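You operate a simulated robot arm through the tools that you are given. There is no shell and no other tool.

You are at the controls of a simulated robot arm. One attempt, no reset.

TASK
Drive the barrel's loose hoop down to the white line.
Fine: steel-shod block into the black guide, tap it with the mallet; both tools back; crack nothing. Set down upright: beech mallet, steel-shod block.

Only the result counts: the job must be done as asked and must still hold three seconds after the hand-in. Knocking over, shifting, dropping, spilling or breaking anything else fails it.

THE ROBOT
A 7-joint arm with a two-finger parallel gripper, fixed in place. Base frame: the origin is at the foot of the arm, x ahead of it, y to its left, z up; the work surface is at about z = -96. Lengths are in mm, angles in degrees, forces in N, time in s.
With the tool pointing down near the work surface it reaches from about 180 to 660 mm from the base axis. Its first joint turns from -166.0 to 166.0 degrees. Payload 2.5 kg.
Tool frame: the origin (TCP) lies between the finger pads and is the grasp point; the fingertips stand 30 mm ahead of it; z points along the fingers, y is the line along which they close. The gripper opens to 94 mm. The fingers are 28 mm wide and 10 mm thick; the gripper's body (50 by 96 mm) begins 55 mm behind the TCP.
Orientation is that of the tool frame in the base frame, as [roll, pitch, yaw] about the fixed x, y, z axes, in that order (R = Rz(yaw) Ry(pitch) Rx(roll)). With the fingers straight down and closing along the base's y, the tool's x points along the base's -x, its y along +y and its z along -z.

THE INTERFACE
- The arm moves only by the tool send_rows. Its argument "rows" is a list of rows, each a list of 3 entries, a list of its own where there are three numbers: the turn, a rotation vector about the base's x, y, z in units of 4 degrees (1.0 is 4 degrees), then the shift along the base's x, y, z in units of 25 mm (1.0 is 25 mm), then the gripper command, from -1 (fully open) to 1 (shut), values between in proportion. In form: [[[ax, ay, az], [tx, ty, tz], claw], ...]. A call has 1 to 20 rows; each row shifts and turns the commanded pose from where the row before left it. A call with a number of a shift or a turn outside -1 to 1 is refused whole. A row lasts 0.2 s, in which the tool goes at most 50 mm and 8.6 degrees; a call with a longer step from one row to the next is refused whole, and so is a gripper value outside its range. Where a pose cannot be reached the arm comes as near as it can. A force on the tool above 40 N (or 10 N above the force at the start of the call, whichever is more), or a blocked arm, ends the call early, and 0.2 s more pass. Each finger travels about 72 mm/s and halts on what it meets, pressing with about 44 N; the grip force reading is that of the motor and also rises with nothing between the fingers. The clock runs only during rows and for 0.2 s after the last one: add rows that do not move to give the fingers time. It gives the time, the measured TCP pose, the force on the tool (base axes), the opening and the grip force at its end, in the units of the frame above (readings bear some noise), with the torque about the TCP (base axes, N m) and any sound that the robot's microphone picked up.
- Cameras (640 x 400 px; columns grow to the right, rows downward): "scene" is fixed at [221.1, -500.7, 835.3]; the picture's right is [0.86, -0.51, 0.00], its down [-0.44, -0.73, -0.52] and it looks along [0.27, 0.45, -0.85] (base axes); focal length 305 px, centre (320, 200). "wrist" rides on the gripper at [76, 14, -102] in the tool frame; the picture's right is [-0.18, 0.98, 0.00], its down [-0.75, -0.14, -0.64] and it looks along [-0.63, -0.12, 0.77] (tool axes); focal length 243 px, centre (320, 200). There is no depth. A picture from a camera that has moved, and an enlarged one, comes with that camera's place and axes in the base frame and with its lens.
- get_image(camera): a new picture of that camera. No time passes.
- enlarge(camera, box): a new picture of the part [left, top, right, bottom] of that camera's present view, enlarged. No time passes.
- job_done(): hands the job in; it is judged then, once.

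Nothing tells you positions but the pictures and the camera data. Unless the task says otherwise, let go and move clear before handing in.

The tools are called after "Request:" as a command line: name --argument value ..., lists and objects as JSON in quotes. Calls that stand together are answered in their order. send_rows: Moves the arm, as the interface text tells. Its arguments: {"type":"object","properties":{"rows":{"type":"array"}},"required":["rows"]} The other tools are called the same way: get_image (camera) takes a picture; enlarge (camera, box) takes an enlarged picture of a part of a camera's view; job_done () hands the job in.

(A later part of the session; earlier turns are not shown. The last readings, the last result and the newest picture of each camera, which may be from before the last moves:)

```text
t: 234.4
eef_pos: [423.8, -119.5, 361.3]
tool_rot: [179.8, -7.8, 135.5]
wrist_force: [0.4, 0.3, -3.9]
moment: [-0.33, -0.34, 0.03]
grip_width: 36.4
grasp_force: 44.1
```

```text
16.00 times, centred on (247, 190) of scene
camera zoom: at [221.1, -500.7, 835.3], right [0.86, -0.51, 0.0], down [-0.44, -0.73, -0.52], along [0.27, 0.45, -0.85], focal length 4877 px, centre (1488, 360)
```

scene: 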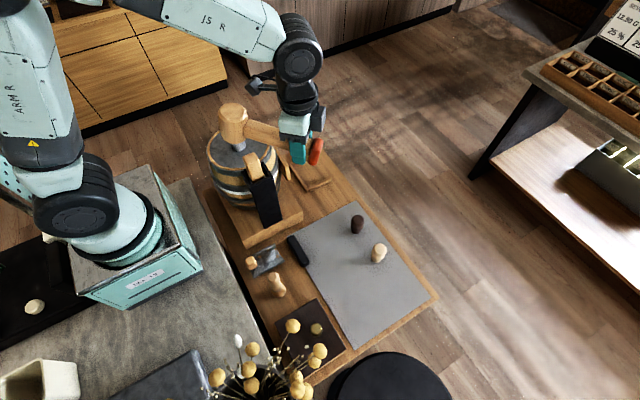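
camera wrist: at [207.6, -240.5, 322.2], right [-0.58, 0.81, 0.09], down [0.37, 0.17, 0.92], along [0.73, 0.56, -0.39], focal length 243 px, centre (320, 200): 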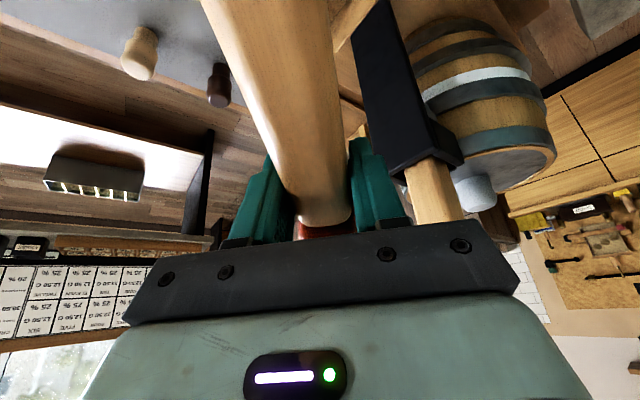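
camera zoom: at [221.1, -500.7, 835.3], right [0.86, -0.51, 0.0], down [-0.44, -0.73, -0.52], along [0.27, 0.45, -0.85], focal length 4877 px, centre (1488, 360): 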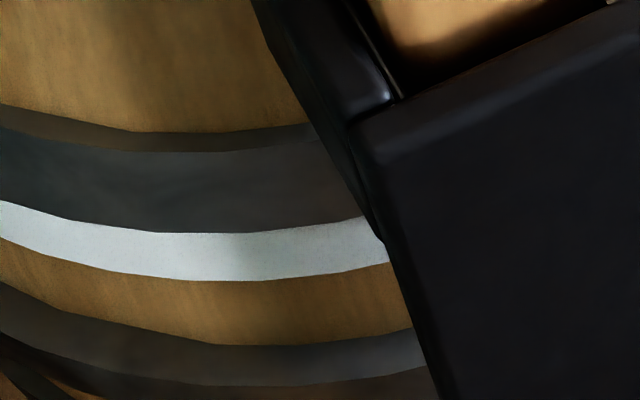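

Request:
send_rows --rows '[[[-1, -1, 0], [0, 0, -1], 1], [[-1, -1, 0], [0, 0, -1], 1], [[-1, -1, 0], [0, 0, -1], 1], [[0.8, 0.8, 0], [0, 0, 1], 1], [[0.4, 0.4, 0], [0, 0, 1], 1], [[0, 0, 0], [0, 0, 0.5], 1], [[0, 0, 0], [0, 0, 0], 1]]'

Request:
enlarge --camera "scene" --box '[232, 180, 262, 200]'

Request:
enlarge --camera "scene" --box '[207, 160, 255, 200]'

Request:
enlarge --camera "scene" --box '[212, 90, 332, 190]'

```text
t: 236.0
eef_pos: [424.1, -118.8, 349.2]
tool_rot: [179.9, 2.3, 135.5]
wrist_force: [0.0, -0.2, -4.9]
moment: [-0.33, -0.32, 0.0]
grip_width: 36.2
grasp_force: 43.3
```

```text
16.00 times, centred on (247, 190) of scene
camera zoom: at [221.1, -500.7, 835.3], right [0.86, -0.51, 0.0], down [-0.44, -0.73, -0.52], along [0.27, 0.45, -0.85], focal length 4877 px, centre (1488, 360)
```

zoom: 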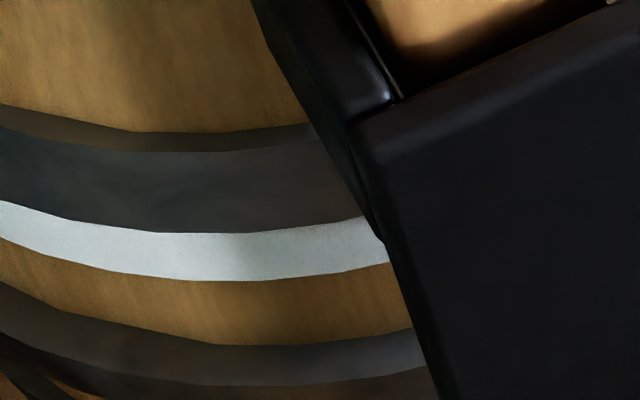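

```text
10.00 times, centred on (231, 180) of scene
camera zoom: at [221.1, -500.7, 835.3], right [0.86, -0.51, 0.0], down [-0.44, -0.73, -0.52], along [0.27, 0.45, -0.85], focal length 3048 px, centre (1210, 400)
```

zoom: 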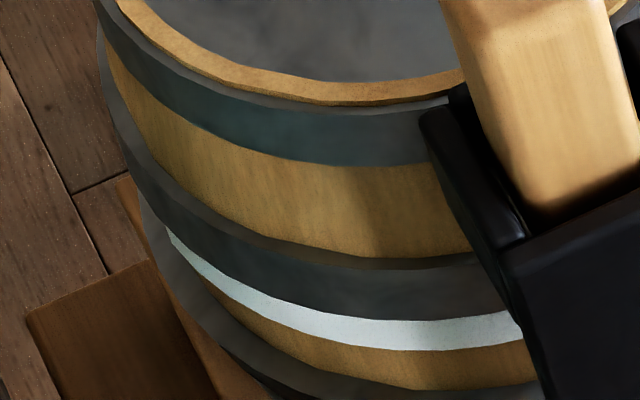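

```text
4.00 times, centred on (272, 140) of scene
camera zoom: at [221.1, -500.7, 835.3], right [0.86, -0.51, 0.0], down [-0.44, -0.73, -0.52], along [0.27, 0.45, -0.85], focal length 1219 px, centre (512, 440)
```

zoom: 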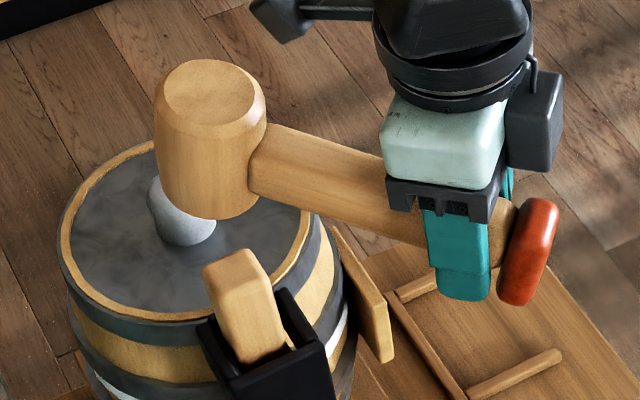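

No change on this tap — either the hoop is home or that blow was a touch soft. I'll take a lower, more level side view before deciding anything.

Request:
send_rows --rows '[[[0.2, 0.2, 0], [0.2, -0.6, 0.3], 1], [[0.2, 0.2, 0], [-0.2, -0.8, 0.3], 1], [[0, 0, 0.3], [-0.3, -0.8, 0], 1], [[0, 0, 0.6], [-0.5, -0.8, 0], 1], [[0, 0, 0.9], [-0.5, -0.8, 0], 1], [[0, 0, 0.9], [-0.5, -0.7, 0], 1], [[0, 0, 0.9], [-0.5, 0, 0], 1], [[0, 0, 0.9], [-0.4, 0, 0], 1], [[0, 0, 0.9], [0, 0, 0], 1], [[0, 0, 0.9], [0, 0, 0], 1], [[0, 0, 0.9], [0, 0, 0], 1], [[0, 0, 0.9], [0, 0, 0], 1], [[0, 0, 0.9], [0, 0, 0], 1], [[0, 0, 0.9], [0, 0, 0], 1], [[0, 0, 0.9], [0, 0, 0], 1], [[0, 0, 0.9], [0, 0, 0], 1], [[0, 0, 0.9], [0, 0, 0], 1], [[0, 0, 0.9], [0, 0, 0], 1], [[0, 0, 0.9], [0, 0, 0], 1], [[0, 0, 0.9], [0, 0, 0], 1]]'

Request:
send_rows --rows '[[[0, 0, 0.9], [-0.3, 0.1, -0.5], 1], [[0, 0, 0.9], [-0.3, 0.1, -0.5], 1], [[0, 0, 0.9], [-0.3, 0.1, -0.5], 1], [[0, 0, 0.9], [-0.3, 0.1, -0.5], 1], [[0, 0, 0.9], [-0.2, 0.1, -0.5], 1], [[0, 0, 0.9], [-0.2, 0.1, -0.5], 1], [[0, 0, 0.9], [-0.2, 0.1, -0.5], 1], [[0, 0, 0.9], [0, 0.1, -0.5], 1], [[0.5, -0.5, 0], [0, 0.1, -0.5], 1], [[0.6, -0.6, 0], [0, 0.1, -0.5], 1], [[0.6, -0.6, 0], [0, 0.1, -0.5], 1], [[0.6, -0.6, 0], [0, 0.1, -0.5], 1], [[0.6, -0.6, 0], [0, 0.1, -0.3], 1], [[0.6, -0.6, 0], [0, 0.1, -0.2], 1], [[0.6, -0.6, 0], [0, 0.1, 0], 1], [[0.6, -0.6, 0], [0, 0.1, 0], 1], [[0, 0, 0], [0, 0, 0], 1]]'

Request:
get_image --camera "wrist"

Request:
get_image --camera "scene"

```text
t: 240.2
eef_pos: [356.8, -231.4, 364.6]
tool_rot: [179.9, 0.1, -163.4]
wrist_force: [-0.5, -0.1, -4.1]
moment: [0.13, -0.43, 0.0]
grip_width: 36.1
grasp_force: 44.3
```

```text
t: 243.8
eef_pos: [310.4, -191.2, 202.0]
tool_rot: [-179.8, 26.6, -134.5]
wrist_force: [1.1, -0.2, -5.2]
moment: [0.34, -0.34, 0.01]
grip_width: 36.1
grasp_force: 43.7
```

```text
taken
camera wrist: at [220.8, -262.2, 258.6], right [-0.59, 0.81, 0.08], down [0.37, 0.18, 0.91], along [0.72, 0.56, -0.4], focal length 243 px, centre (320, 200)
```

wrist: 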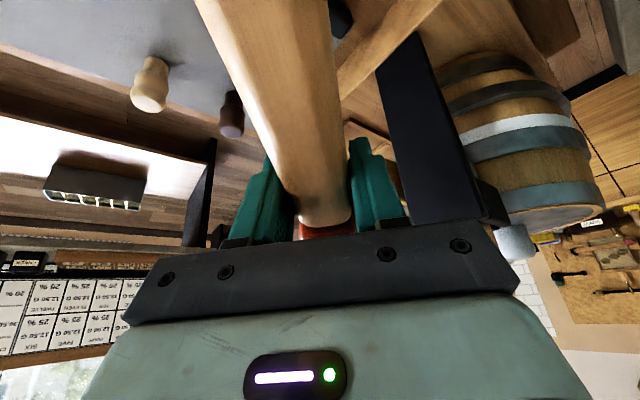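

```text
taken
```

scene: 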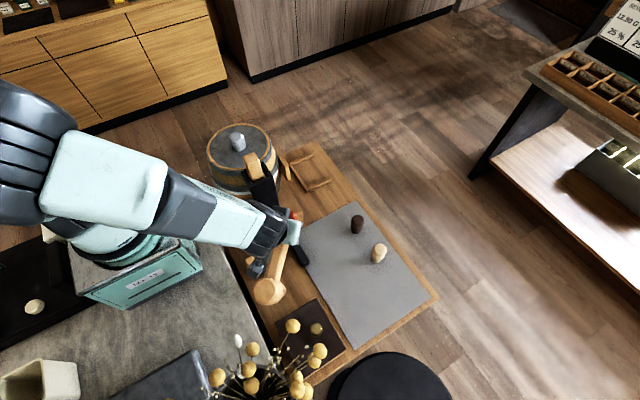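

Request:
enlarge --camera "wrist" --box '[450, 80, 530, 150]'

Request:
enlarge --camera "wrist" --box '[520, 90, 600, 160]'

Request:
enlarge --camera "wrist" --box '[545, 100, 585, 140]'

```text
5.71 times, centred on (490, 115) of wrist
camera zoom: at [220.8, -262.2, 258.6], right [-0.59, 0.81, 0.08], down [0.37, 0.18, 0.91], along [0.72, 0.56, -0.4], focal length 1386 px, centre (-651, 686)
```

zoom: 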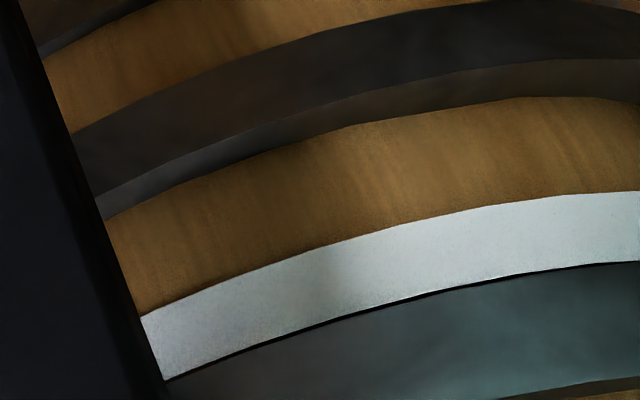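

```text
5.71 times, centred on (560, 125) of wrist
camera zoom: at [220.8, -262.2, 258.6], right [-0.59, 0.81, 0.08], down [0.37, 0.18, 0.91], along [0.72, 0.56, -0.4], focal length 1386 px, centre (-1051, 629)
```

zoom: 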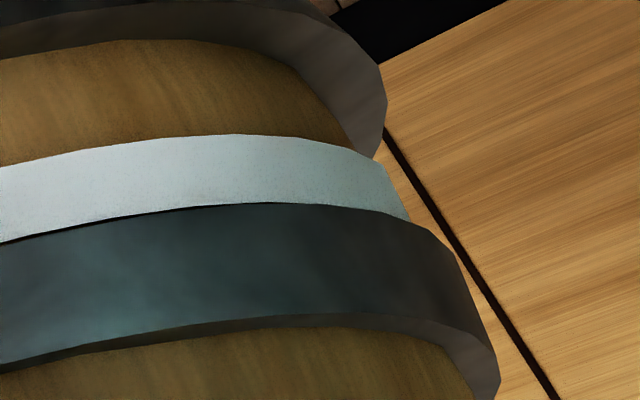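

```text
10.00 times, centred on (565, 120) of wrist
camera zoom: at [220.8, -262.2, 258.6], right [-0.59, 0.81, 0.08], down [0.37, 0.18, 0.91], along [0.72, 0.56, -0.4], focal length 2426 px, centre (-2130, 1000)
```

zoom: 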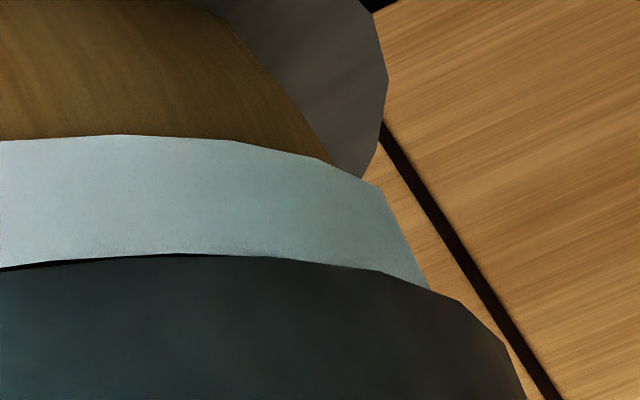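

From this low view the hoop's lower edge sits right on the white line (no wood showing between), and its steps 8-8-8-4-0 mm suggest it is home. No more taps. Now returning the mallet: level the tool, turn handle back along x.

Request:
send_rows --rows '[[[-0.6, 0.6, 0], [0, -0.1, 0.3], 1], [[-0.6, 0.6, 0], [0, -0.1, 0.5], 1], [[-0.6, 0.6, 0], [0, -0.1, 0.6], 1], [[-0.6, 0.6, 0], [0, -0.1, 0.6], 1], [[-0.6, 0.6, 0], [0.2, -0.1, 0.6], 1], [[-0.6, 0.6, 0], [0.3, -0.1, 0.6], 1], [[-0.6, 0.6, 0], [0.3, -0.1, 0.4], 1], [[-0.5, 0.5, 0], [0.3, -0.1, 0], 1], [[0, 0, -0.9], [0.5, -0.2, 0], 1], [[0, 0, -0.9], [0.5, -0.3, 0], 1], [[0, 0, -0.9], [0.6, -0.4, 0], 1], [[0, 0, -0.9], [0.6, -0.4, 0], 1], [[0, 0, -0.9], [0.6, -0.5, 0], 1], [[0, 0, -0.9], [0.6, -0.5, 0], 1], [[0, 0, -0.9], [0.6, -0.5, 0], 1], [[0, 0, -0.9], [0.6, -0.5, 0], 1], [[0, 0, -0.9], [0.6, -0.5, 0], 1], [[0, 0, -0.9], [0.6, -0.5, 0], 1], [[0, 0, -0.9], [0.6, -0.5, 0], 1], [[0, 0, -0.9], [0.5, -0.5, 0], 1]]'

Request:
get_image --camera "scene"

Request:
get_image --camera "wrist"

```text
t: 248.0
eef_pos: [511.6, -345.1, 290.2]
tool_rot: [179.8, 0.2, -177.8]
wrist_force: [0.6, 0.0, -4.1]
moment: [0.01, -0.47, 0.03]
grip_width: 36.1
grasp_force: 44.1
```

```text
taken
```

scene: 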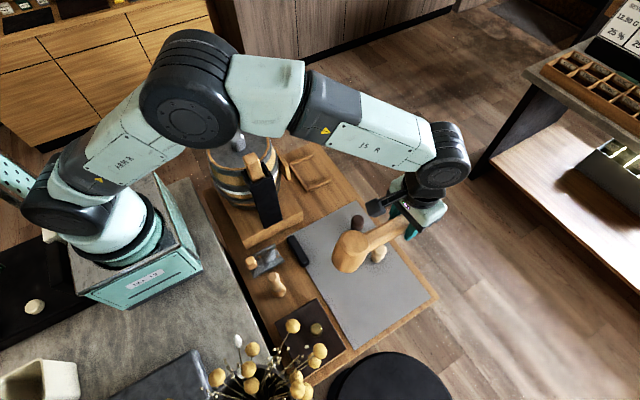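

```text
taken
camera wrist: at [433.9, -332.7, 393.7], right [0.15, 0.99, 0.0], down [0.76, -0.11, 0.64], along [0.64, -0.09, -0.77], focal length 243 px, centre (320, 200)
```

wrist: 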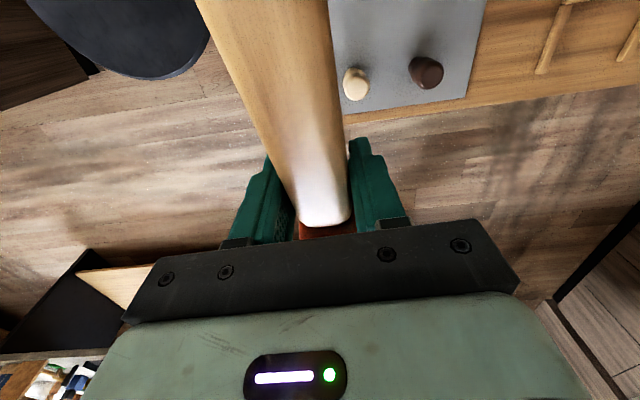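

Request:
enlarge --camera "scene" --box '[320, 180, 440, 280]'

```text
4.00 times, centred on (380, 230) of scene
camera zoom: at [221.1, -500.7, 835.3], right [0.86, -0.51, 0.0], down [-0.44, -0.73, -0.52], along [0.27, 0.45, -0.85], focal length 1219 px, centre (80, 80)
```

zoom: 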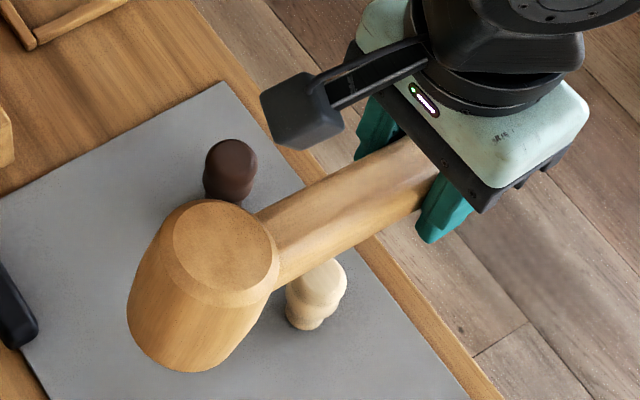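

The mallet has tilted about 16° head-up in the grip, so I'll pitch the tool to level it before lowering at the interim spot.

Request:
send_rows --rows '[[[0, -0.6, -0.3], [0.1, -0.2, 0], 1], [[0, -0.8, -0.25], [0.15, -0.2, -0.2], 1], [[0, -0.8, 0], [0.15, -0.2, -0.4], 1], [[0, -0.8, 0], [0.1, -0.1, -0.6], 1], [[0, -0.8, 0], [0.1, -0.1, -0.6], 1], [[0, 0, 0], [0.06, -0.04, -0.6], 1], [[0, 0, 0], [0, 0, -0.6], 1], [[0, 0, 0], [0, 0, -0.6], 1], [[0, 0, 0], [0, 0, -0.6], 1], [[0, 0, 0], [0, 0, 0], 1]]'

Request:
enlarge --camera "scene" --box '[320, 200, 440, 300]'

Request:
get_image --camera "wrist"

```text
t: 250.2
eef_pos: [526.7, -366.2, 187.0]
tool_rot: [180.0, 15.3, -179.9]
wrist_force: [-0.1, 0.1, -5.5]
moment: [0.01, -0.48, 0.0]
grip_width: 36.2
grasp_force: 44.1
```

```text
4.00 times, centred on (380, 250) of scene
camera zoom: at [221.1, -500.7, 835.3], right [0.86, -0.51, 0.0], down [-0.44, -0.73, -0.52], along [0.27, 0.45, -0.85], focal length 1219 px, centre (80, 0)
```

zoom: 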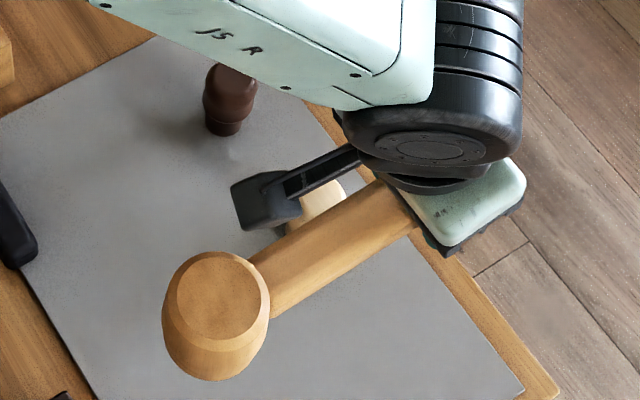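

```text
taken
camera wrist: at [426.8, -350.5, 264.9], right [0.18, 0.98, 0.05], down [0.56, -0.14, 0.82], along [0.81, -0.12, -0.57], focal length 243 px, centre (320, 200)
```

wrist: 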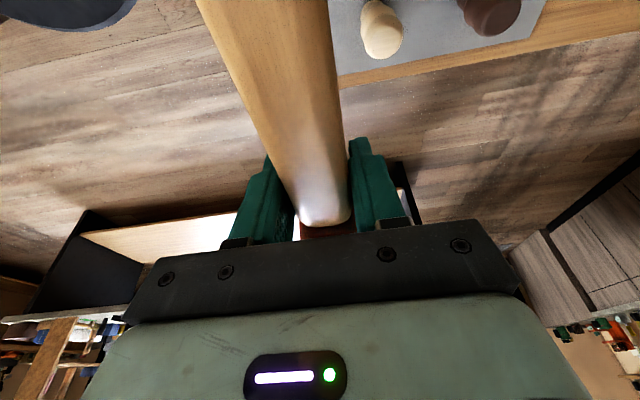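

Mallet is level now. Lowering to the mat.

Request:
send_rows --rows '[[[0, 0, 0], [0, 0, -0.8], 1], [[0, 0, 0], [0, 0, -0.9], 1], [[0, 0, 0], [0, 0, -0.9], 1], [[0, 0, 0], [0, 0, -0.9], 1], [[0, 0, 0], [0, 0, -0.9], 1], [[0, 0, 0], [0, 0, -0.9], 1], [[0, 0, 0], [0, 0, -0.9], 1], [[0, 0, 0], [0, 0, -0.9], 1], [[0, 0, 0], [0, 0, -0.9], 1], [[0, 0, 0], [0, 0, -0.5], 1], [[0, 0, 0], [0, 0, 0], 1]]'

Request:
send_rows --rows '[[[0, 0, 0], [0, 0, -0.14], 1], [[0, 0, 0], [0, 0, -0.14], 1], [[0, 0, 0], [0, 0, 0], 1]]'

Request:
enlarge --camera "scene" --box '[320, 230, 440, 330]'

```text
t: 252.6
eef_pos: [527.7, -364.8, -25.4]
tool_rot: [-180.0, 15.4, -179.8]
wrist_force: [0.1, 0.1, -4.0]
moment: [-0.03, -0.49, 0.0]
grip_width: 36.1
grasp_force: 43.3
```

```text
t: 253.4
eef_pos: [527.3, -365.1, -33.3]
tool_rot: [180.0, 15.3, -179.9]
wrist_force: [-1.1, -0.6, -4.8]
moment: [0.04, -0.49, 0.0]
grip_width: 36.4
grasp_force: 44.2
```

```text
4.00 times, centred on (380, 280) of scene
camera zoom: at [221.1, -500.7, 835.3], right [0.86, -0.51, 0.0], down [-0.44, -0.73, -0.52], along [0.27, 0.45, -0.85], focal length 1219 px, centre (80, -120)
```

zoom: 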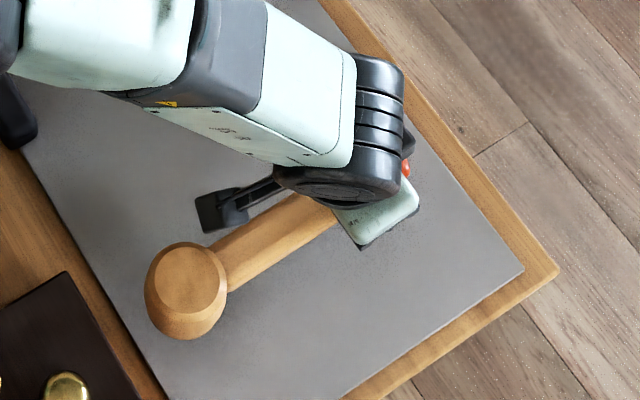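

Request:
send_rows --rows '[[[0, 0, 0], [0, 0, -0.14], 1], [[0, 0, 0], [0, 0, -0.14], 1], [[0, 0, 0], [0, 0, 0], 1]]'

Request:
send_rows --rows '[[[0, 0, 0], [0, 0, -0.14], 1], [[0, 0, 0], [0, 0, 0], 1]]'

Request:
send_rows --rows '[[[0, 0, 0], [0, 0, -0.12], 1], [[0, 0, 0], [0, 0, 0], 1]]'

Request:
send_rows --rows '[[[0, 0, 0], [0, 0, -0.1], 1], [[0, 0, 0], [0, 0, 0], 1]]'

```text
t: 254.2
eef_pos: [527.6, -365.6, -40.5]
tool_rot: [180.0, 15.4, -179.9]
wrist_force: [0.1, 0.3, -5.1]
moment: [0.05, -0.48, -0.02]
grip_width: 35.9
grasp_force: 43.8
```

```text
t: 254.8
eef_pos: [527.9, -364.6, -43.9]
tool_rot: [180.0, 15.3, -180.0]
wrist_force: [-0.5, -0.2, -5.0]
moment: [-0.01, -0.44, -0.01]
grip_width: 36.3
grasp_force: 44.1
```

```text
t: 255.4
eef_pos: [527.8, -365.2, -46.5]
tool_rot: [-180.0, 15.3, -179.9]
wrist_force: [-0.3, -0.4, -5.0]
moment: [0.01, -0.52, 0.02]
grip_width: 36.3
grasp_force: 44.1
```

```text
t: 256.0
eef_pos: [527.3, -364.4, -51.2]
tool_rot: [179.9, 15.3, -179.9]
wrist_force: [0.6, 0.8, -4.8]
moment: [-0.03, -0.5, -0.02]
grip_width: 36.1
grasp_force: 43.6
```

Request:
send_rows --rows '[[[0, 0, 0], [0, 0, -0.08], 1], [[0, 0, 0], [0, 0, 0], 1]]'

Request:
send_rows --rows '[[[0, 0, 0], [0, 0, -0.08], 1], [[0, 0, 0], [0, 0, 0], 1]]'

Request:
send_rows --rows '[[[0, 0, 0], [0, 0, -0.06], 1], [[0, 0, 0], [0, 0, 0], 1]]'

```text
t: 256.6
eef_pos: [528.6, -364.9, -50.9]
tool_rot: [-179.9, 15.3, -179.9]
wrist_force: [-1.9, 0.0, 1.1]
moment: [0.01, 0.51, -0.11]
grip_width: 36.2
grasp_force: 43.5
```

```text
t: 257.2
eef_pos: [528.9, -365.4, -53.2]
tool_rot: [-179.9, 15.3, 180.0]
wrist_force: [-0.5, 0.1, 6.1]
moment: [0.01, 1.41, -0.05]
grip_width: 36.0
grasp_force: 43.8
```

```text
t: 257.8
eef_pos: [529.1, -365.2, -54.8]
tool_rot: [-180.0, 15.4, -179.9]
wrist_force: [2.4, -0.6, 8.1]
moment: [0.02, 1.58, -0.04]
grip_width: 36.1
grasp_force: 43.9
```

Head has touched down; releasing.

Request:
send_rows --rows '[[[0, 0, 0], [0, 0, 0], 0.0], [[0, 0, 0], [0, 0, 0], -0.2], [[0, 0, 0], [0, 0, 0], -0.4], [[0, 0, 0], [0, 0, 0], -0.4], [[0, 0, 0], [0, 0, 0], -0.4]]'

Request:
send_rows --rows '[[[0, 0, 0], [-0.15, 0, 0.5], -0.4], [[0, 0, 0], [-0.2, 0, 0.7], -0.4], [[0, 0, 0], [-0.2, 0, 0.7], -0.4], [[0, 0.95, 0], [-0.6, 0, 0.8], -0.4], [[0, 0.95, 0], [-0.7, 0, 0.8], -0.4], [[0, 0.95, 0], [-0.8, 0, 0.8], -0.4], [[0, 0.97, 0], [-0.9, 0, 0.8], -0.4], [[0, 0, 0], [-0.9, 0, 0.8], -0.4], [[0, 0, 0], [-0.9, 0, 0.4], -0.4], [[0, 0, 0], [-0.5, 0, 0], -0.7], [[0, 0, 0], [0, 0, 0], -1], [[0, 0, 0], [0, 0, 0], -1]]'

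Request:
get_image --camera "wrist"

Request:
enlarge --camera "wrist" --box '[220, 20, 420, 200]'

```text
t: 259.0
eef_pos: [528.0, -363.9, -54.7]
tool_rot: [179.9, 15.3, 180.0]
wrist_force: [0.8, 0.3, 0.1]
moment: [-0.01, -0.05, -0.01]
grip_width: 65.7
grasp_force: 0.0
```

```text
t: 261.6
eef_pos: [381.7, -364.8, 101.9]
tool_rot: [180.0, 0.0, -179.9]
wrist_force: [1.1, 0.5, 0.2]
moment: [0.0, -0.04, 0.02]
grip_width: 93.9
grasp_force: 0.0
```

```text
taken
camera wrist: at [304.8, -349.9, 205.0], right [0.18, 0.98, 0.0], down [0.75, -0.14, 0.64], along [0.63, -0.12, -0.77], focal length 243 px, centre (320, 200)
```

wrist: 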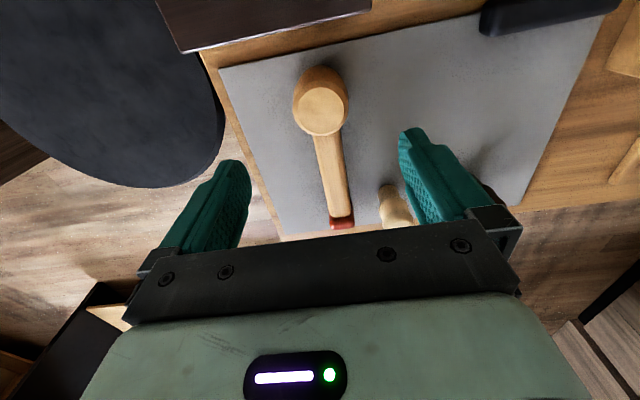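

```text
2.22 times, centred on (320, 110) of wrist
camera zoom: at [304.8, -349.9, 205.0], right [0.18, 0.98, 0.0], down [0.75, -0.14, 0.64], along [0.63, -0.12, -0.77], focal length 539 px, centre (320, 400)
```

zoom: 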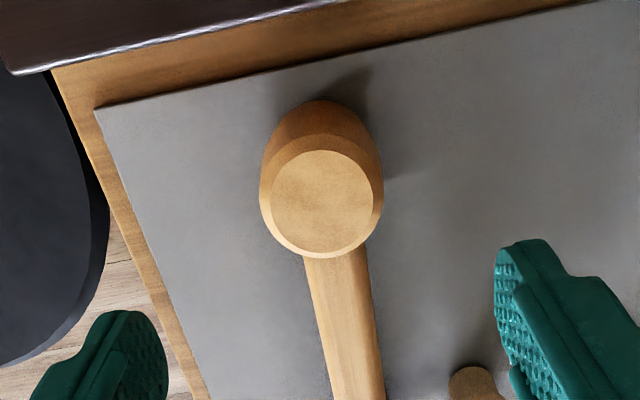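

Mallet stands at the interim spot with its head at about (388,-365). I'll take it by the head and shift it to its original place (405,-414).

Request:
send_rows --rows '[[[0, 0, 0], [0.25, 0, -0.8], -1], [[0, 0, 0], [0, 0, -0.9], -1], [[0, 0, 0], [0, 0, -0.9], -1], [[0, 0, 0], [0, 0, -0.9], -1], [[0, 0, 0], [0, 0, -0.9], -1], [[0, 0, 0], [0, 0, -0.5], -1], [[0, 0, 0], [0, 0, 0], -1]]'

Request:
get_image --camera "wrist"

```text
t: 263.2
eef_pos: [388.9, -365.4, -20.2]
tool_rot: [179.9, -0.1, -179.9]
wrist_force: [-0.2, -1.2, 0.3]
moment: [-0.03, 0.01, -0.02]
grip_width: 94.0
grasp_force: 0.0
```

```text
taken
camera wrist: at [311.7, -350.0, 82.2], right [0.18, 0.98, 0.0], down [0.75, -0.14, 0.64], along [0.63, -0.12, -0.77], focal length 243 px, centre (320, 200)
```

wrist: 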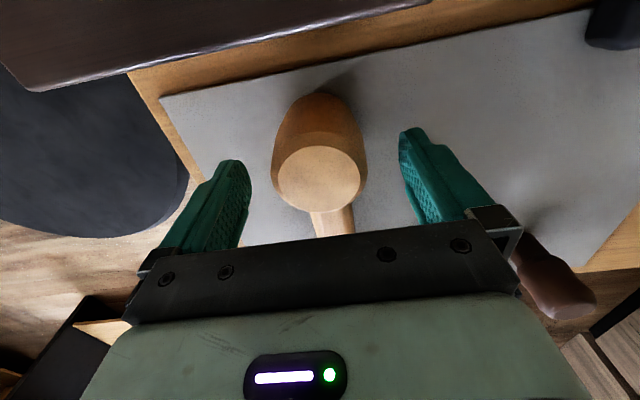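

Request:
send_rows --rows '[[[0, 0, 0], [0, 0, 0], 0.2], [[0, 0, 0], [0, 0, 0], 1], [[0, 0, 0], [0, 0, 0], 1], [[0, 0, 0], [0, 0, 0], 1], [[0, 0, 0], [0, 0, 0], 1]]'

Request:
send_rows --rows '[[[0, 0, 0], [0, 0, 0.15], 1], [[0, 0, 0], [0, 0, 0.2], 1], [[0, 0, 0], [0, 0, 0.25], 1], [[0, 0, 0], [0, 0, 0.25], 1], [[0, 0, 0], [0, 0, 0], 1]]'

Request:
get_image --camera "wrist"

Request:
enlarge --camera "scene" --box '[320, 230, 440, 330]'

```text
t: 264.4
eef_pos: [388.6, -365.6, -19.8]
tool_rot: [-179.9, 0.0, 179.9]
wrist_force: [0.1, -2.9, -0.8]
moment: [-0.18, -0.15, -0.26]
grip_width: 55.3
grasp_force: 43.5
```

```text
t: 265.6
eef_pos: [387.9, -363.9, 2.1]
tool_rot: [179.9, 0.0, -179.8]
wrist_force: [-0.4, 0.2, -4.0]
moment: [0.0, 0.15, 0.04]
grip_width: 55.3
grasp_force: 44.1
```

```text
taken
camera wrist: at [311.3, -350.2, 104.2], right [0.18, 0.98, 0.0], down [0.75, -0.14, 0.64], along [0.63, -0.12, -0.77], focal length 243 px, centre (320, 200)
```

wrist: 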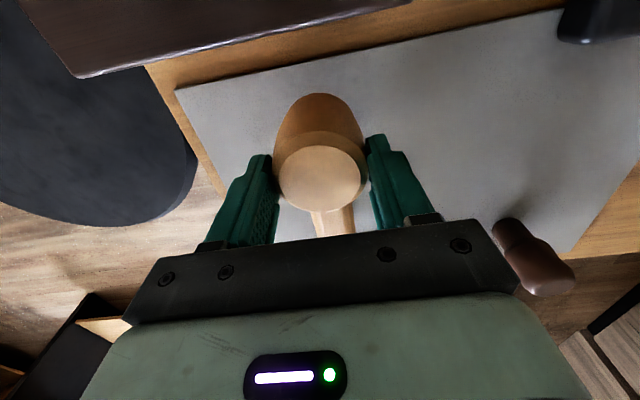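

```text
4.00 times, centred on (380, 280) of scene
camera zoom: at [221.1, -500.7, 835.3], right [0.86, -0.51, 0.0], down [-0.44, -0.73, -0.52], along [0.27, 0.45, -0.85], focal length 1219 px, centre (80, -120)
```

zoom: 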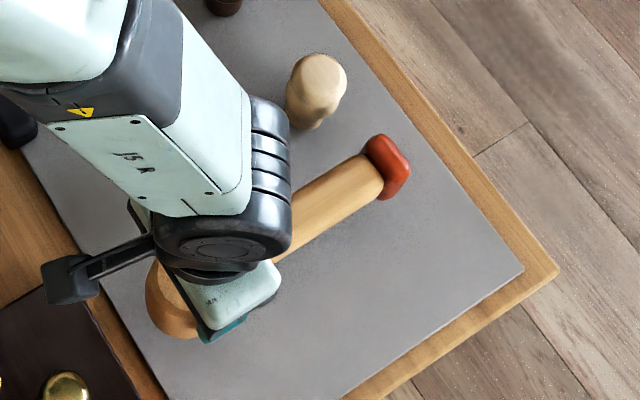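

Held. Shifting to the original place and lowering.

Request:
send_rows --rows '[[[0, 0, 0], [0.1, -0.35, 0.1], 1], [[0, 0, 0], [0.2, -0.5, 0], 1], [[0, 0, 0], [0.2, -0.5, 0], 1], [[0, 0, 0], [0.15, -0.45, 0], 1], [[0, 0, 0], [0.02, -0.18, 0], 1], [[0, 0, 0], [0, 0, -0.3], 1], [[0, 0, 0], [0, 0, -0.3], 1], [[0, 0, 0], [0, 0, 0], 1]]'

Request:
send_rows --rows '[[[0, 0, 0], [0, 0, -0.12], 1], [[0, 0, 0], [0, 0, 0], 1]]'

Request:
get_image --camera "wrist"

```text
t: 267.4
eef_pos: [403.6, -414.3, -10.9]
tool_rot: [179.9, -0.1, -179.9]
wrist_force: [-0.4, 0.2, -4.7]
moment: [-0.01, 0.18, -0.04]
grip_width: 55.3
grasp_force: 43.5
```

```text
t: 268.0
eef_pos: [405.1, -415.2, -13.3]
tool_rot: [180.0, -0.1, -179.9]
wrist_force: [-0.2, 0.5, -5.2]
moment: [0.0, 0.19, 0.02]
grip_width: 55.4
grasp_force: 44.0
```

```text
taken
camera wrist: at [328.1, -399.6, 88.7], right [0.18, 0.98, 0.0], down [0.75, -0.14, 0.64], along [0.63, -0.12, -0.77], focal length 243 px, centre (320, 200)
```

wrist: 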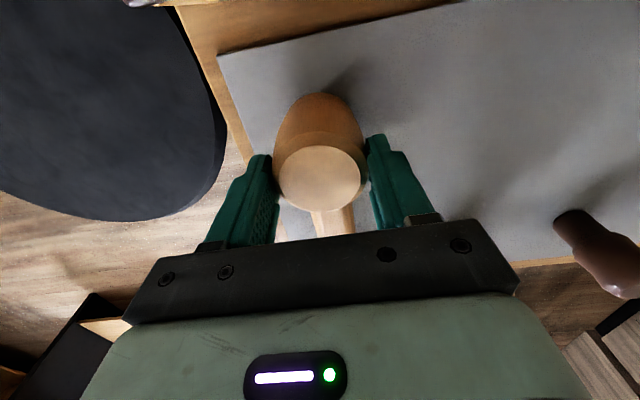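

Request:
send_rows --rows '[[[0, 0, 0], [0, 0, -0.1], 1], [[0, 0, 0], [0, 0, 0], 1]]'

Request:
send_rows --rows '[[[0, 0, 0], [0, 0, -0.08], 1], [[0, 0, 0], [0, 0, 0], 1]]'

Request:
send_rows --rows '[[[0, 0, 0], [0, 0, -0.06], 1], [[0, 0, 0], [0, 0, 0], 1]]'

Request:
send_rows --rows '[[[0, 0, 0], [0, 0, -0.06], 1], [[0, 0, 0], [0, 0, 0], 1]]'

```text
t: 268.6
eef_pos: [404.6, -413.7, -16.4]
tool_rot: [180.0, 0.0, -179.9]
wrist_force: [0.3, 0.5, -4.6]
moment: [0.0, 0.21, 0.01]
grip_width: 55.4
grasp_force: 44.2
```

```text
t: 269.2
eef_pos: [405.6, -413.1, -17.5]
tool_rot: [180.0, 0.0, -179.8]
wrist_force: [0.6, -0.4, -4.2]
moment: [-0.03, 0.15, -0.03]
grip_width: 55.5
grasp_force: 44.6
```

```text
t: 269.8
eef_pos: [405.6, -414.9, -20.0]
tool_rot: [-180.0, 0.0, -179.9]
wrist_force: [-5.1, 2.2, 2.1]
moment: [0.16, -0.73, 0.41]
grip_width: 55.5
grasp_force: 44.2
```

```text
t: 270.4
eef_pos: [404.7, -415.9, -20.3]
tool_rot: [180.0, 0.0, 180.0]
wrist_force: [-13.6, 9.1, 32.2]
moment: [0.7, 0.43, 0.06]
grip_width: 55.7
grasp_force: 44.4
```

Seated flat. Releasing and lifting clear.

Request:
send_rows --rows '[[[0, 0, 0], [0, 0, 0.05], 1], [[0, 0, 0], [0, 0, 0], 0], [[0, 0, 0], [0, 0, 0], -0.5], [[0, 0, 0], [0, 0, 0], -1], [[0, 0, 0], [0, 0, 0], -1], [[0, 0, 0], [0, 0, 0.5], -1], [[0, 0, 0], [0, 0, 0.9], -1], [[0, 0, 0], [0, 0, 0.9], -1], [[0, 0, 0], [0, 0, 0.9], -1], [[0, 0, 0], [0, 0, 0.9], -1], [[0, 0, 0], [0, 0, 0.9], -1], [[0, 0, 0], [0, 0, 0.9], -1], [[0, 0, 0], [0, 0, 0], -1]]'

Request:
get_image --camera "wrist"

Request:
enlarge --camera "wrist" --box '[220, 20, 420, 200]'

```text
t: 273.2
eef_pos: [404.0, -414.7, 128.1]
tool_rot: [180.0, 0.1, -179.9]
wrist_force: [0.3, -0.5, -0.6]
moment: [0.01, 0.02, -0.02]
grip_width: 94.1
grasp_force: 0.0
```

```text
taken
camera wrist: at [328.0, -399.7, 229.6], right [0.18, 0.98, 0.0], down [0.75, -0.14, 0.64], along [0.63, -0.12, -0.77], focal length 243 px, centre (320, 200)
```

wrist: 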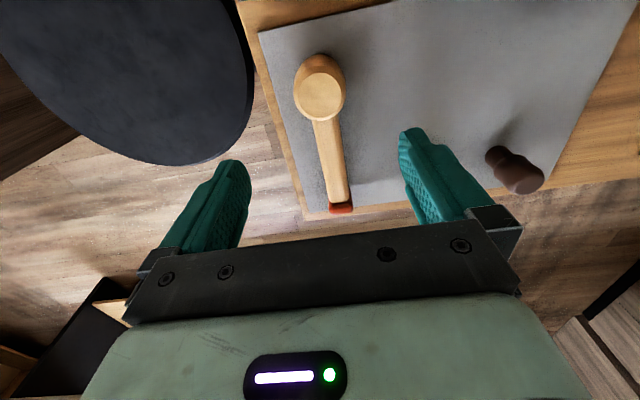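

```text
2.22 times, centred on (320, 110) of wrist
camera zoom: at [328.0, -399.7, 229.6], right [0.18, 0.98, 0.0], down [0.75, -0.14, 0.64], along [0.63, -0.12, -0.77], focal length 539 px, centre (320, 400)
```

zoom: 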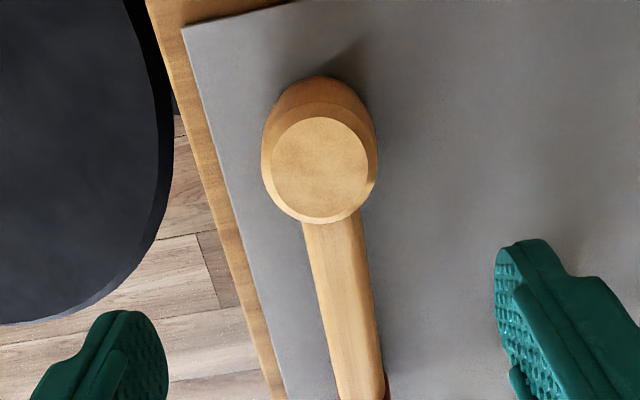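

Mallet is back upright in its original place. With a free hand I'll take an even lower side view to verify the hoop before retrieving the block.

Request:
send_rows --rows '[[[0, 0, 0], [0, 0.5, 1], -1], [[0, 0, 0], [0, 0.5, 1], -1], [[0, 0, 0], [0, 0.5, 1], -1], [[0, 0, 0], [0, 0.5, 1], -1], [[0, 0, 0], [0, 0.5, 0.5], -1], [[0, 0, 1], [-0.4, 0.5, 0], -1], [[0, 0, 1], [-0.4, 0.5, 0], -1], [[0, 0, 1], [-0.4, 0.5, 0], -1], [[0, 0, 1], [-0.4, 0.5, 0], -1], [[0, 0, 1], [-0.4, 0.5, 0], -1], [[0, 0, 1], [-0.4, 0.5, 0], -1], [[0, 0, 1], [-0.4, 0.5, 0], -1], [[0, 0, 1], [-0.4, 0.5, -0.3], -1], [[0, 0, 1], [-0.4, 0.5, -0.5], -1], [[0, 0, 1], [-0.4, 0.5, -0.5], -1], [[0, 0, 1], [0, 0.4, -0.5], -1], [[0, 0, 0.25], [0, 0, -0.5], -1]]'

Request:
send_rows --rows '[[[0.7, -0.7, 0], [0, 0, -0.4], -1], [[0.7, -0.7, 0], [0, 0, -0.4], -1], [[0.7, -0.7, 0], [0, 0, -0.4], -1], [[0.7, -0.7, 0], [0, 0, -0.4], -1], [[0.7, -0.7, 0], [0, 0, -0.4], -1], [[0.7, -0.7, 0], [0, 0, -0.4], -1], [[0.7, -0.7, 0], [0, 0, -0.4], -1], [[0.7, -0.7, 0], [0, 0, -0.2], -1], [[0.7, -0.7, 0], [0, 0, 0], -1], [[0, 0, 0], [0, 0, 0], -1]]'

Request:
get_image --camera "wrist"

```text
t: 276.8
eef_pos: [305.8, -217.0, 181.7]
tool_rot: [179.9, 0.0, -134.9]
wrist_force: [0.5, -0.2, 0.4]
moment: [0.03, -0.02, 0.03]
grip_width: 93.9
grasp_force: 0.1
```

```text
t: 279.0
eef_pos: [303.3, -216.4, 107.0]
tool_rot: [-179.9, 35.7, -134.9]
wrist_force: [-0.7, 0.6, 0.1]
moment: [0.01, -0.01, 0.0]
grip_width: 94.0
grasp_force: 0.1
```

```text
taken
camera wrist: at [208.0, -292.2, 145.9], right [-0.59, 0.8, 0.11], down [0.27, 0.07, 0.96], along [0.76, 0.6, -0.25], focal length 243 px, centre (320, 200)
```

wrist: 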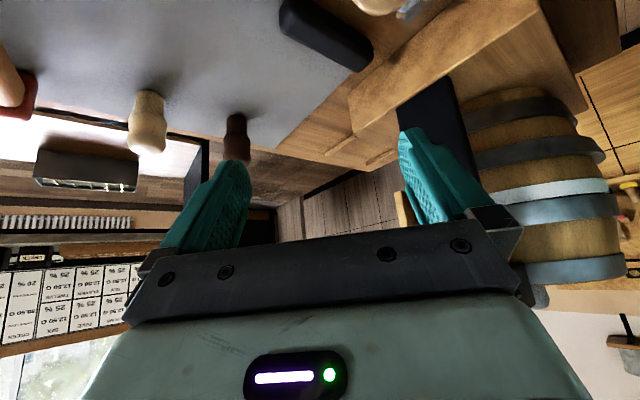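

Request:
enlarge --camera "wrist" --box '[500, 160, 580, 220]'

Request:
enlarge --camera "wrist" --box '[580, 165, 640, 225]'

Request:
enlarge --camera "wrist" --box '[595, 175, 630, 210]'

```text
6.67 times, centred on (540, 190) of wrist
camera zoom: at [208.0, -292.2, 145.9], right [-0.59, 0.8, 0.11], down [0.27, 0.07, 0.96], along [0.76, 0.6, -0.25], focal length 1618 px, centre (-1147, 267)
```

zoom: 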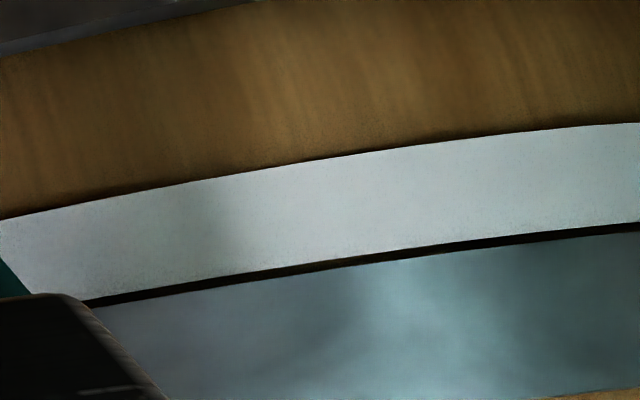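

```text
6.67 times, centred on (610, 195) of wrist
camera zoom: at [208.0, -292.2, 145.9], right [-0.59, 0.8, 0.11], down [0.27, 0.07, 0.96], along [0.76, 0.6, -0.25], focal length 1618 px, centre (-1613, 233)
```

zoom: 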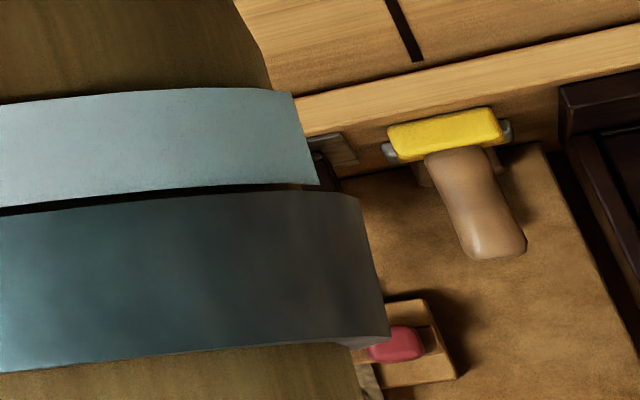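

```text
11.43 times, centred on (612, 192) of wrist
camera zoom: at [208.0, -292.2, 145.9], right [-0.59, 0.8, 0.11], down [0.27, 0.07, 0.96], along [0.76, 0.6, -0.25], focal length 2773 px, centre (-3023, 286)
```

zoom: 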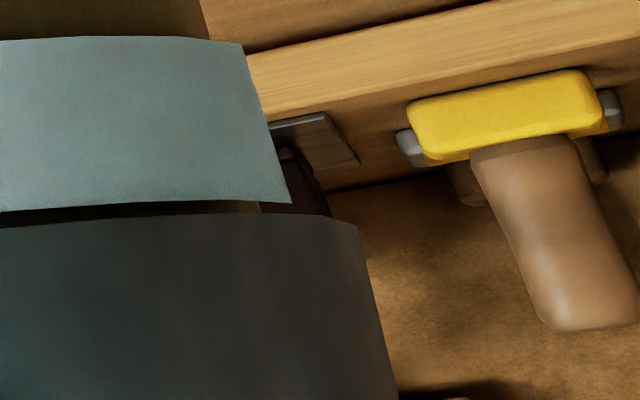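

Near-level view: the hoop's lower edge is uniformly right at the line (about 2 mm from the white band's upper edge). Driving is done. Now I'll go above the guide to retrieve the block.

Request:
send_rows --rows '[[[-0.7, 0.7, 0], [0, -0.1, 0.6], -0.4], [[-0.7, 0.7, 0], [0, -0.1, 0.8], -0.4], [[-0.7, 0.7, 0], [0, 0, 1], -0.4], [[-0.7, 0.7, 0], [0, 0, 1], -0.4], [[-0.7, 0.7, 0], [0, 0, 1], -0.4], [[-0.7, 0.7, 0], [0, 0, 1], -0.4], [[-0.7, 0.7, 0], [0, 0, 1], -0.4], [[-0.7, 0.7, 0], [0, 0, 1], -0.4], [[-0.7, 0.7, 0], [0, 0, 1], -0.4], [[0, 0, -1], [0, 0, 0.8], -0.4], [[0, 0, -1], [0, 0, 0.4], -0.4], [[0, 0, -1], [0, 0.3, 0], -0.4], [[0, 0, -1], [0, 0.5, 0], -0.4], [[0, 0, -1], [0, 0.8, 0], -0.4], [[0, 0, -1], [0, 0.9, 0], -0.4], [[0, 0, -1], [0.1, 0.9, 0], -0.4], [[0, 0, -1], [0.1, 0.9, 0], -0.4], [[0, 0, -1], [0.1, 0.9, 0], -0.4], [[0, 0, -1], [0.1, 0.9, 0], -0.4], [[0, 0, -1], [0.1, 0.9, 0], -0.4]]'

Request:
send_rows --rows '[[[0, 0, -0.25], [0, 0.6, 0], -0.4], [[0, 0, 0], [0, 0.4, 0], -0.4], [[0, 0, 0], [0, 0, 0], -0.4]]'

Request:
get_image --camera "wrist"

Request:
enlarge --camera "scene" --box '[212, 110, 308, 190]'

```text
t: 283.2
eef_pos: [317.8, -46.3, 346.8]
tool_rot: [-180.0, 0.0, -179.0]
wrist_force: [0.1, -0.6, 0.0]
moment: [0.03, 0.02, 0.03]
grip_width: 65.5
grasp_force: 0.0
```

```text
t: 284.0
eef_pos: [317.1, -21.7, 346.5]
tool_rot: [-179.9, -0.1, -179.9]
wrist_force: [-0.5, 0.7, -0.7]
moment: [-0.03, -0.01, 0.0]
grip_width: 65.8
grasp_force: 0.2
```

```text
taken
camera wrist: at [240.7, -6.7, 449.6], right [0.18, 0.98, 0.0], down [0.75, -0.14, 0.64], along [0.63, -0.12, -0.77], focal length 243 px, centre (320, 200)
```

wrist: 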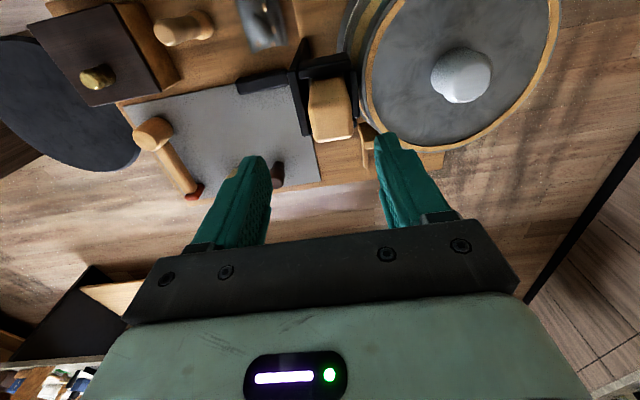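

```text
5.00 times, centred on (260, 150) of scene
camera zoom: at [221.1, -500.7, 835.3], right [0.86, -0.51, 0.0], down [-0.44, -0.73, -0.52], along [0.27, 0.45, -0.85], focal length 1524 px, centre (620, 450)
```

zoom: 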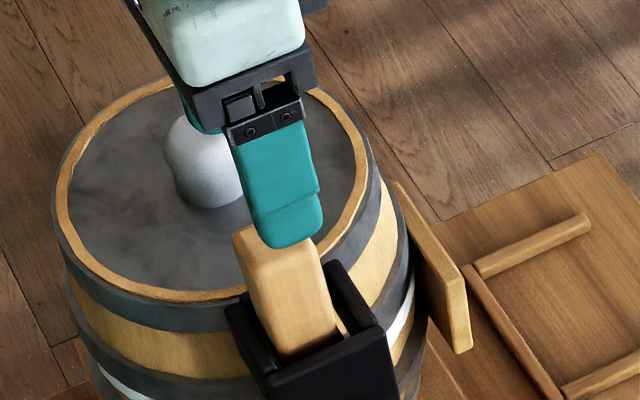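

Request:
enlarge --camera "wrist" --box '[280, 40, 380, 160]'

```text
3.33 times, centred on (330, 100) of wrist
camera zoom: at [240.7, -6.7, 449.6], right [0.18, 0.98, 0.0], down [0.75, -0.14, 0.64], along [0.63, -0.12, -0.77], focal length 809 px, centre (287, 533)
```

zoom: 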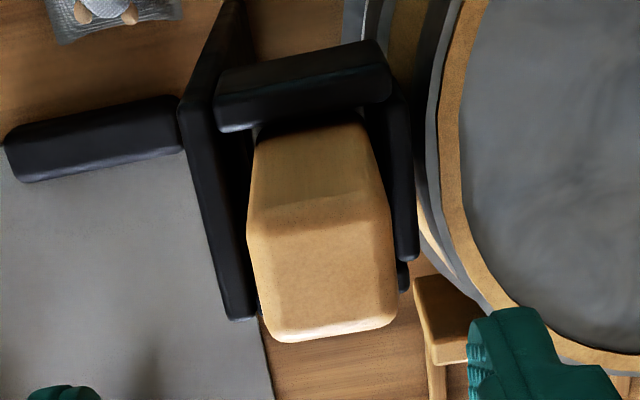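

Block top is at about (318,-13), z≈257. Centering and descending to grip its top part, staying above the guide rim.

Request:
send_rows --rows '[[[0, 0, 0], [0.04, 0.34, -0.3], -0.4], [[0, 0, 0], [0, 0, -0.8], -0.4], [[0, 0, 0], [0, 0, -0.8], -0.4], [[0, 0, 0], [0, 0, -0.7], -0.4], [[0, 0, 0], [0, 0, 0], -0.4]]'

Request:
get_image --camera "wrist"

Request:
enlarge --camera "scene" --box '[228, 125, 292, 178]'

```text
t: 285.2
eef_pos: [318.8, -12.8, 281.7]
tool_rot: [-180.0, -0.1, -179.8]
wrist_force: [0.9, -0.1, 0.7]
moment: [-0.01, -0.04, 0.02]
grip_width: 65.6
grasp_force: 0.1
```

```text
taken
camera wrist: at [241.2, 1.6, 384.2], right [0.18, 0.98, 0.0], down [0.75, -0.14, 0.64], along [0.63, -0.12, -0.77], focal length 243 px, centre (320, 200)
```

wrist: 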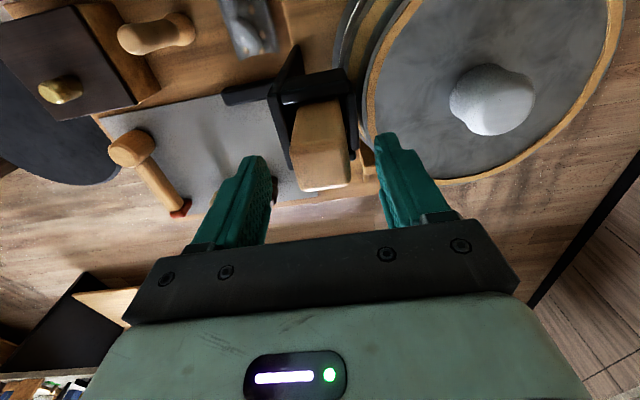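

```text
7.55 times, centred on (260, 152) of scene
camera zoom: at [221.1, -500.7, 835.3], right [0.86, -0.51, 0.0], down [-0.44, -0.73, -0.52], along [0.27, 0.45, -0.85], focal length 2301 px, centre (773, 566)
```

zoom: 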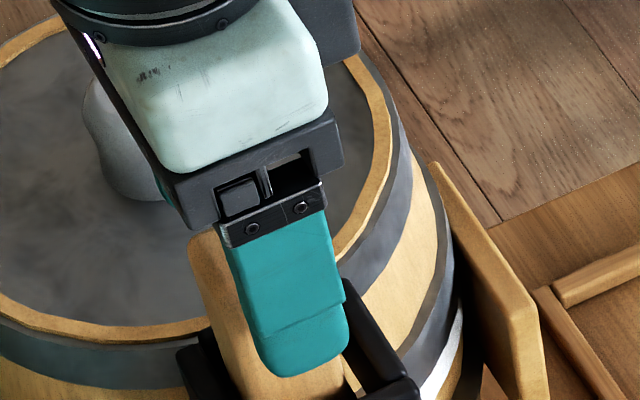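

Request:
send_rows --rows '[[[0, 0, 0], [0, 0, -0.5], -0.4], [[0, 0, 0], [0, 0, -0.5], -0.4], [[0, 0, 0], [0, 0, -0.25], -0.4], [[0, 0, 0], [0, 0, 0], -0.4]]'

Request:
enlarge --camera "scene" --box '[228, 125, 292, 178]'

Request:
get_image --camera "wrist"

```text
t: 286.2
eef_pos: [318.3, -13.9, 250.2]
tool_rot: [180.0, 0.0, -179.9]
wrist_force: [-0.2, -0.6, -0.2]
moment: [0.04, 0.02, -0.01]
grip_width: 65.7
grasp_force: 0.3
```

```text
7.55 times, centred on (260, 152) of scene
camera zoom: at [221.1, -500.7, 835.3], right [0.86, -0.51, 0.0], down [-0.44, -0.73, -0.52], along [0.27, 0.45, -0.85], focal length 2301 px, centre (773, 566)
```

zoom: 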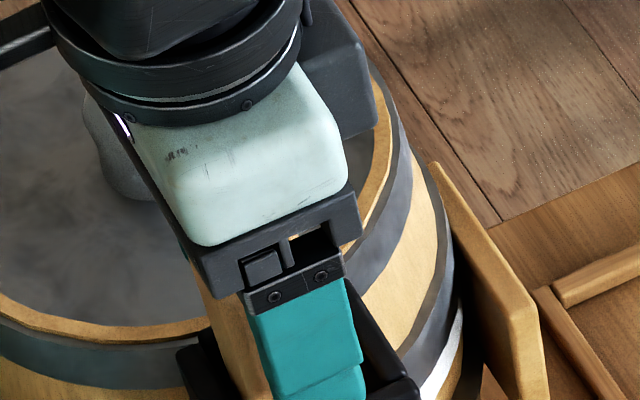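

```text
taken
camera wrist: at [241.7, 1.5, 353.1], right [0.18, 0.98, 0.0], down [0.75, -0.14, 0.64], along [0.63, -0.12, -0.77], focal length 243 px, centre (320, 200)
```

wrist: 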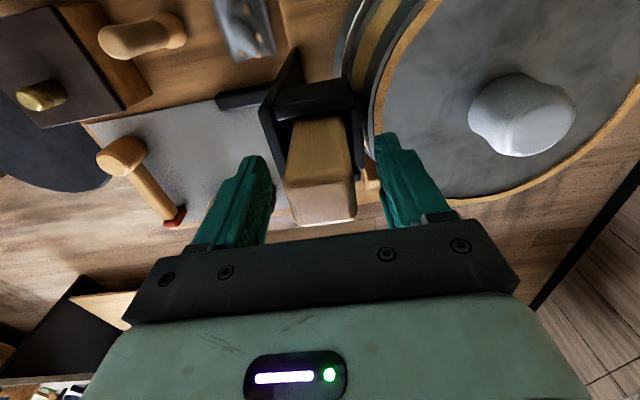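

Fingers straddle the block above the rim. Closing and lifting straight up slowly.

Request:
send_rows --rows '[[[0, 0, 0], [0, 0, 0], 0.1], [[0, 0, 0], [0, 0, 0], 1], [[0, 0, 0], [0, 0, 0], 1], [[0, 0, 0], [0, 0, 0], 1]]'

Request:
send_rows --rows '[[[0, 0, 0], [0, 0, 0.15], 1], [[0, 0, 0], [0, 0, 0.2], 1], [[0, 0, 0], [0, 0, 0.2], 1], [[0, 0, 0], [0, 0, 0], 1]]'

Request:
get_image --camera "wrist"

```text
t: 287.2
eef_pos: [317.6, -13.7, 250.6]
tool_rot: [180.0, 0.0, -180.0]
wrist_force: [0.3, -0.3, 0.2]
moment: [0.02, -0.05, 0.0]
grip_width: 37.8
grasp_force: 44.3
```

```text
t: 288.2
eef_pos: [320.1, -13.4, 263.8]
tool_rot: [180.0, 0.0, -179.9]
wrist_force: [1.0, -1.4, -1.9]
moment: [-0.02, -0.14, -0.02]
grip_width: 37.8
grasp_force: 43.6
```

```text
taken
camera wrist: at [241.7, 1.5, 367.2], right [0.18, 0.98, 0.0], down [0.75, -0.14, 0.64], along [0.63, -0.12, -0.77], focal length 243 px, centre (320, 200)
```

wrist: 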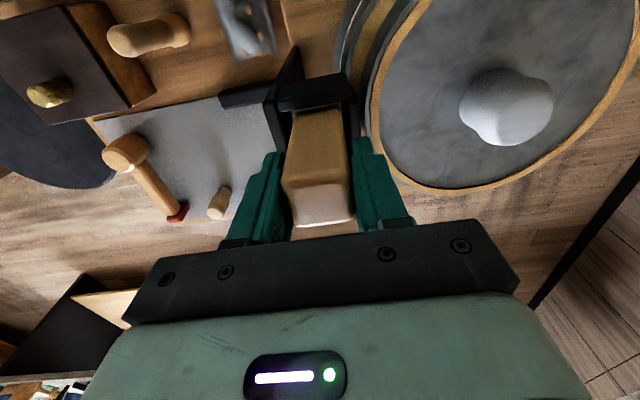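

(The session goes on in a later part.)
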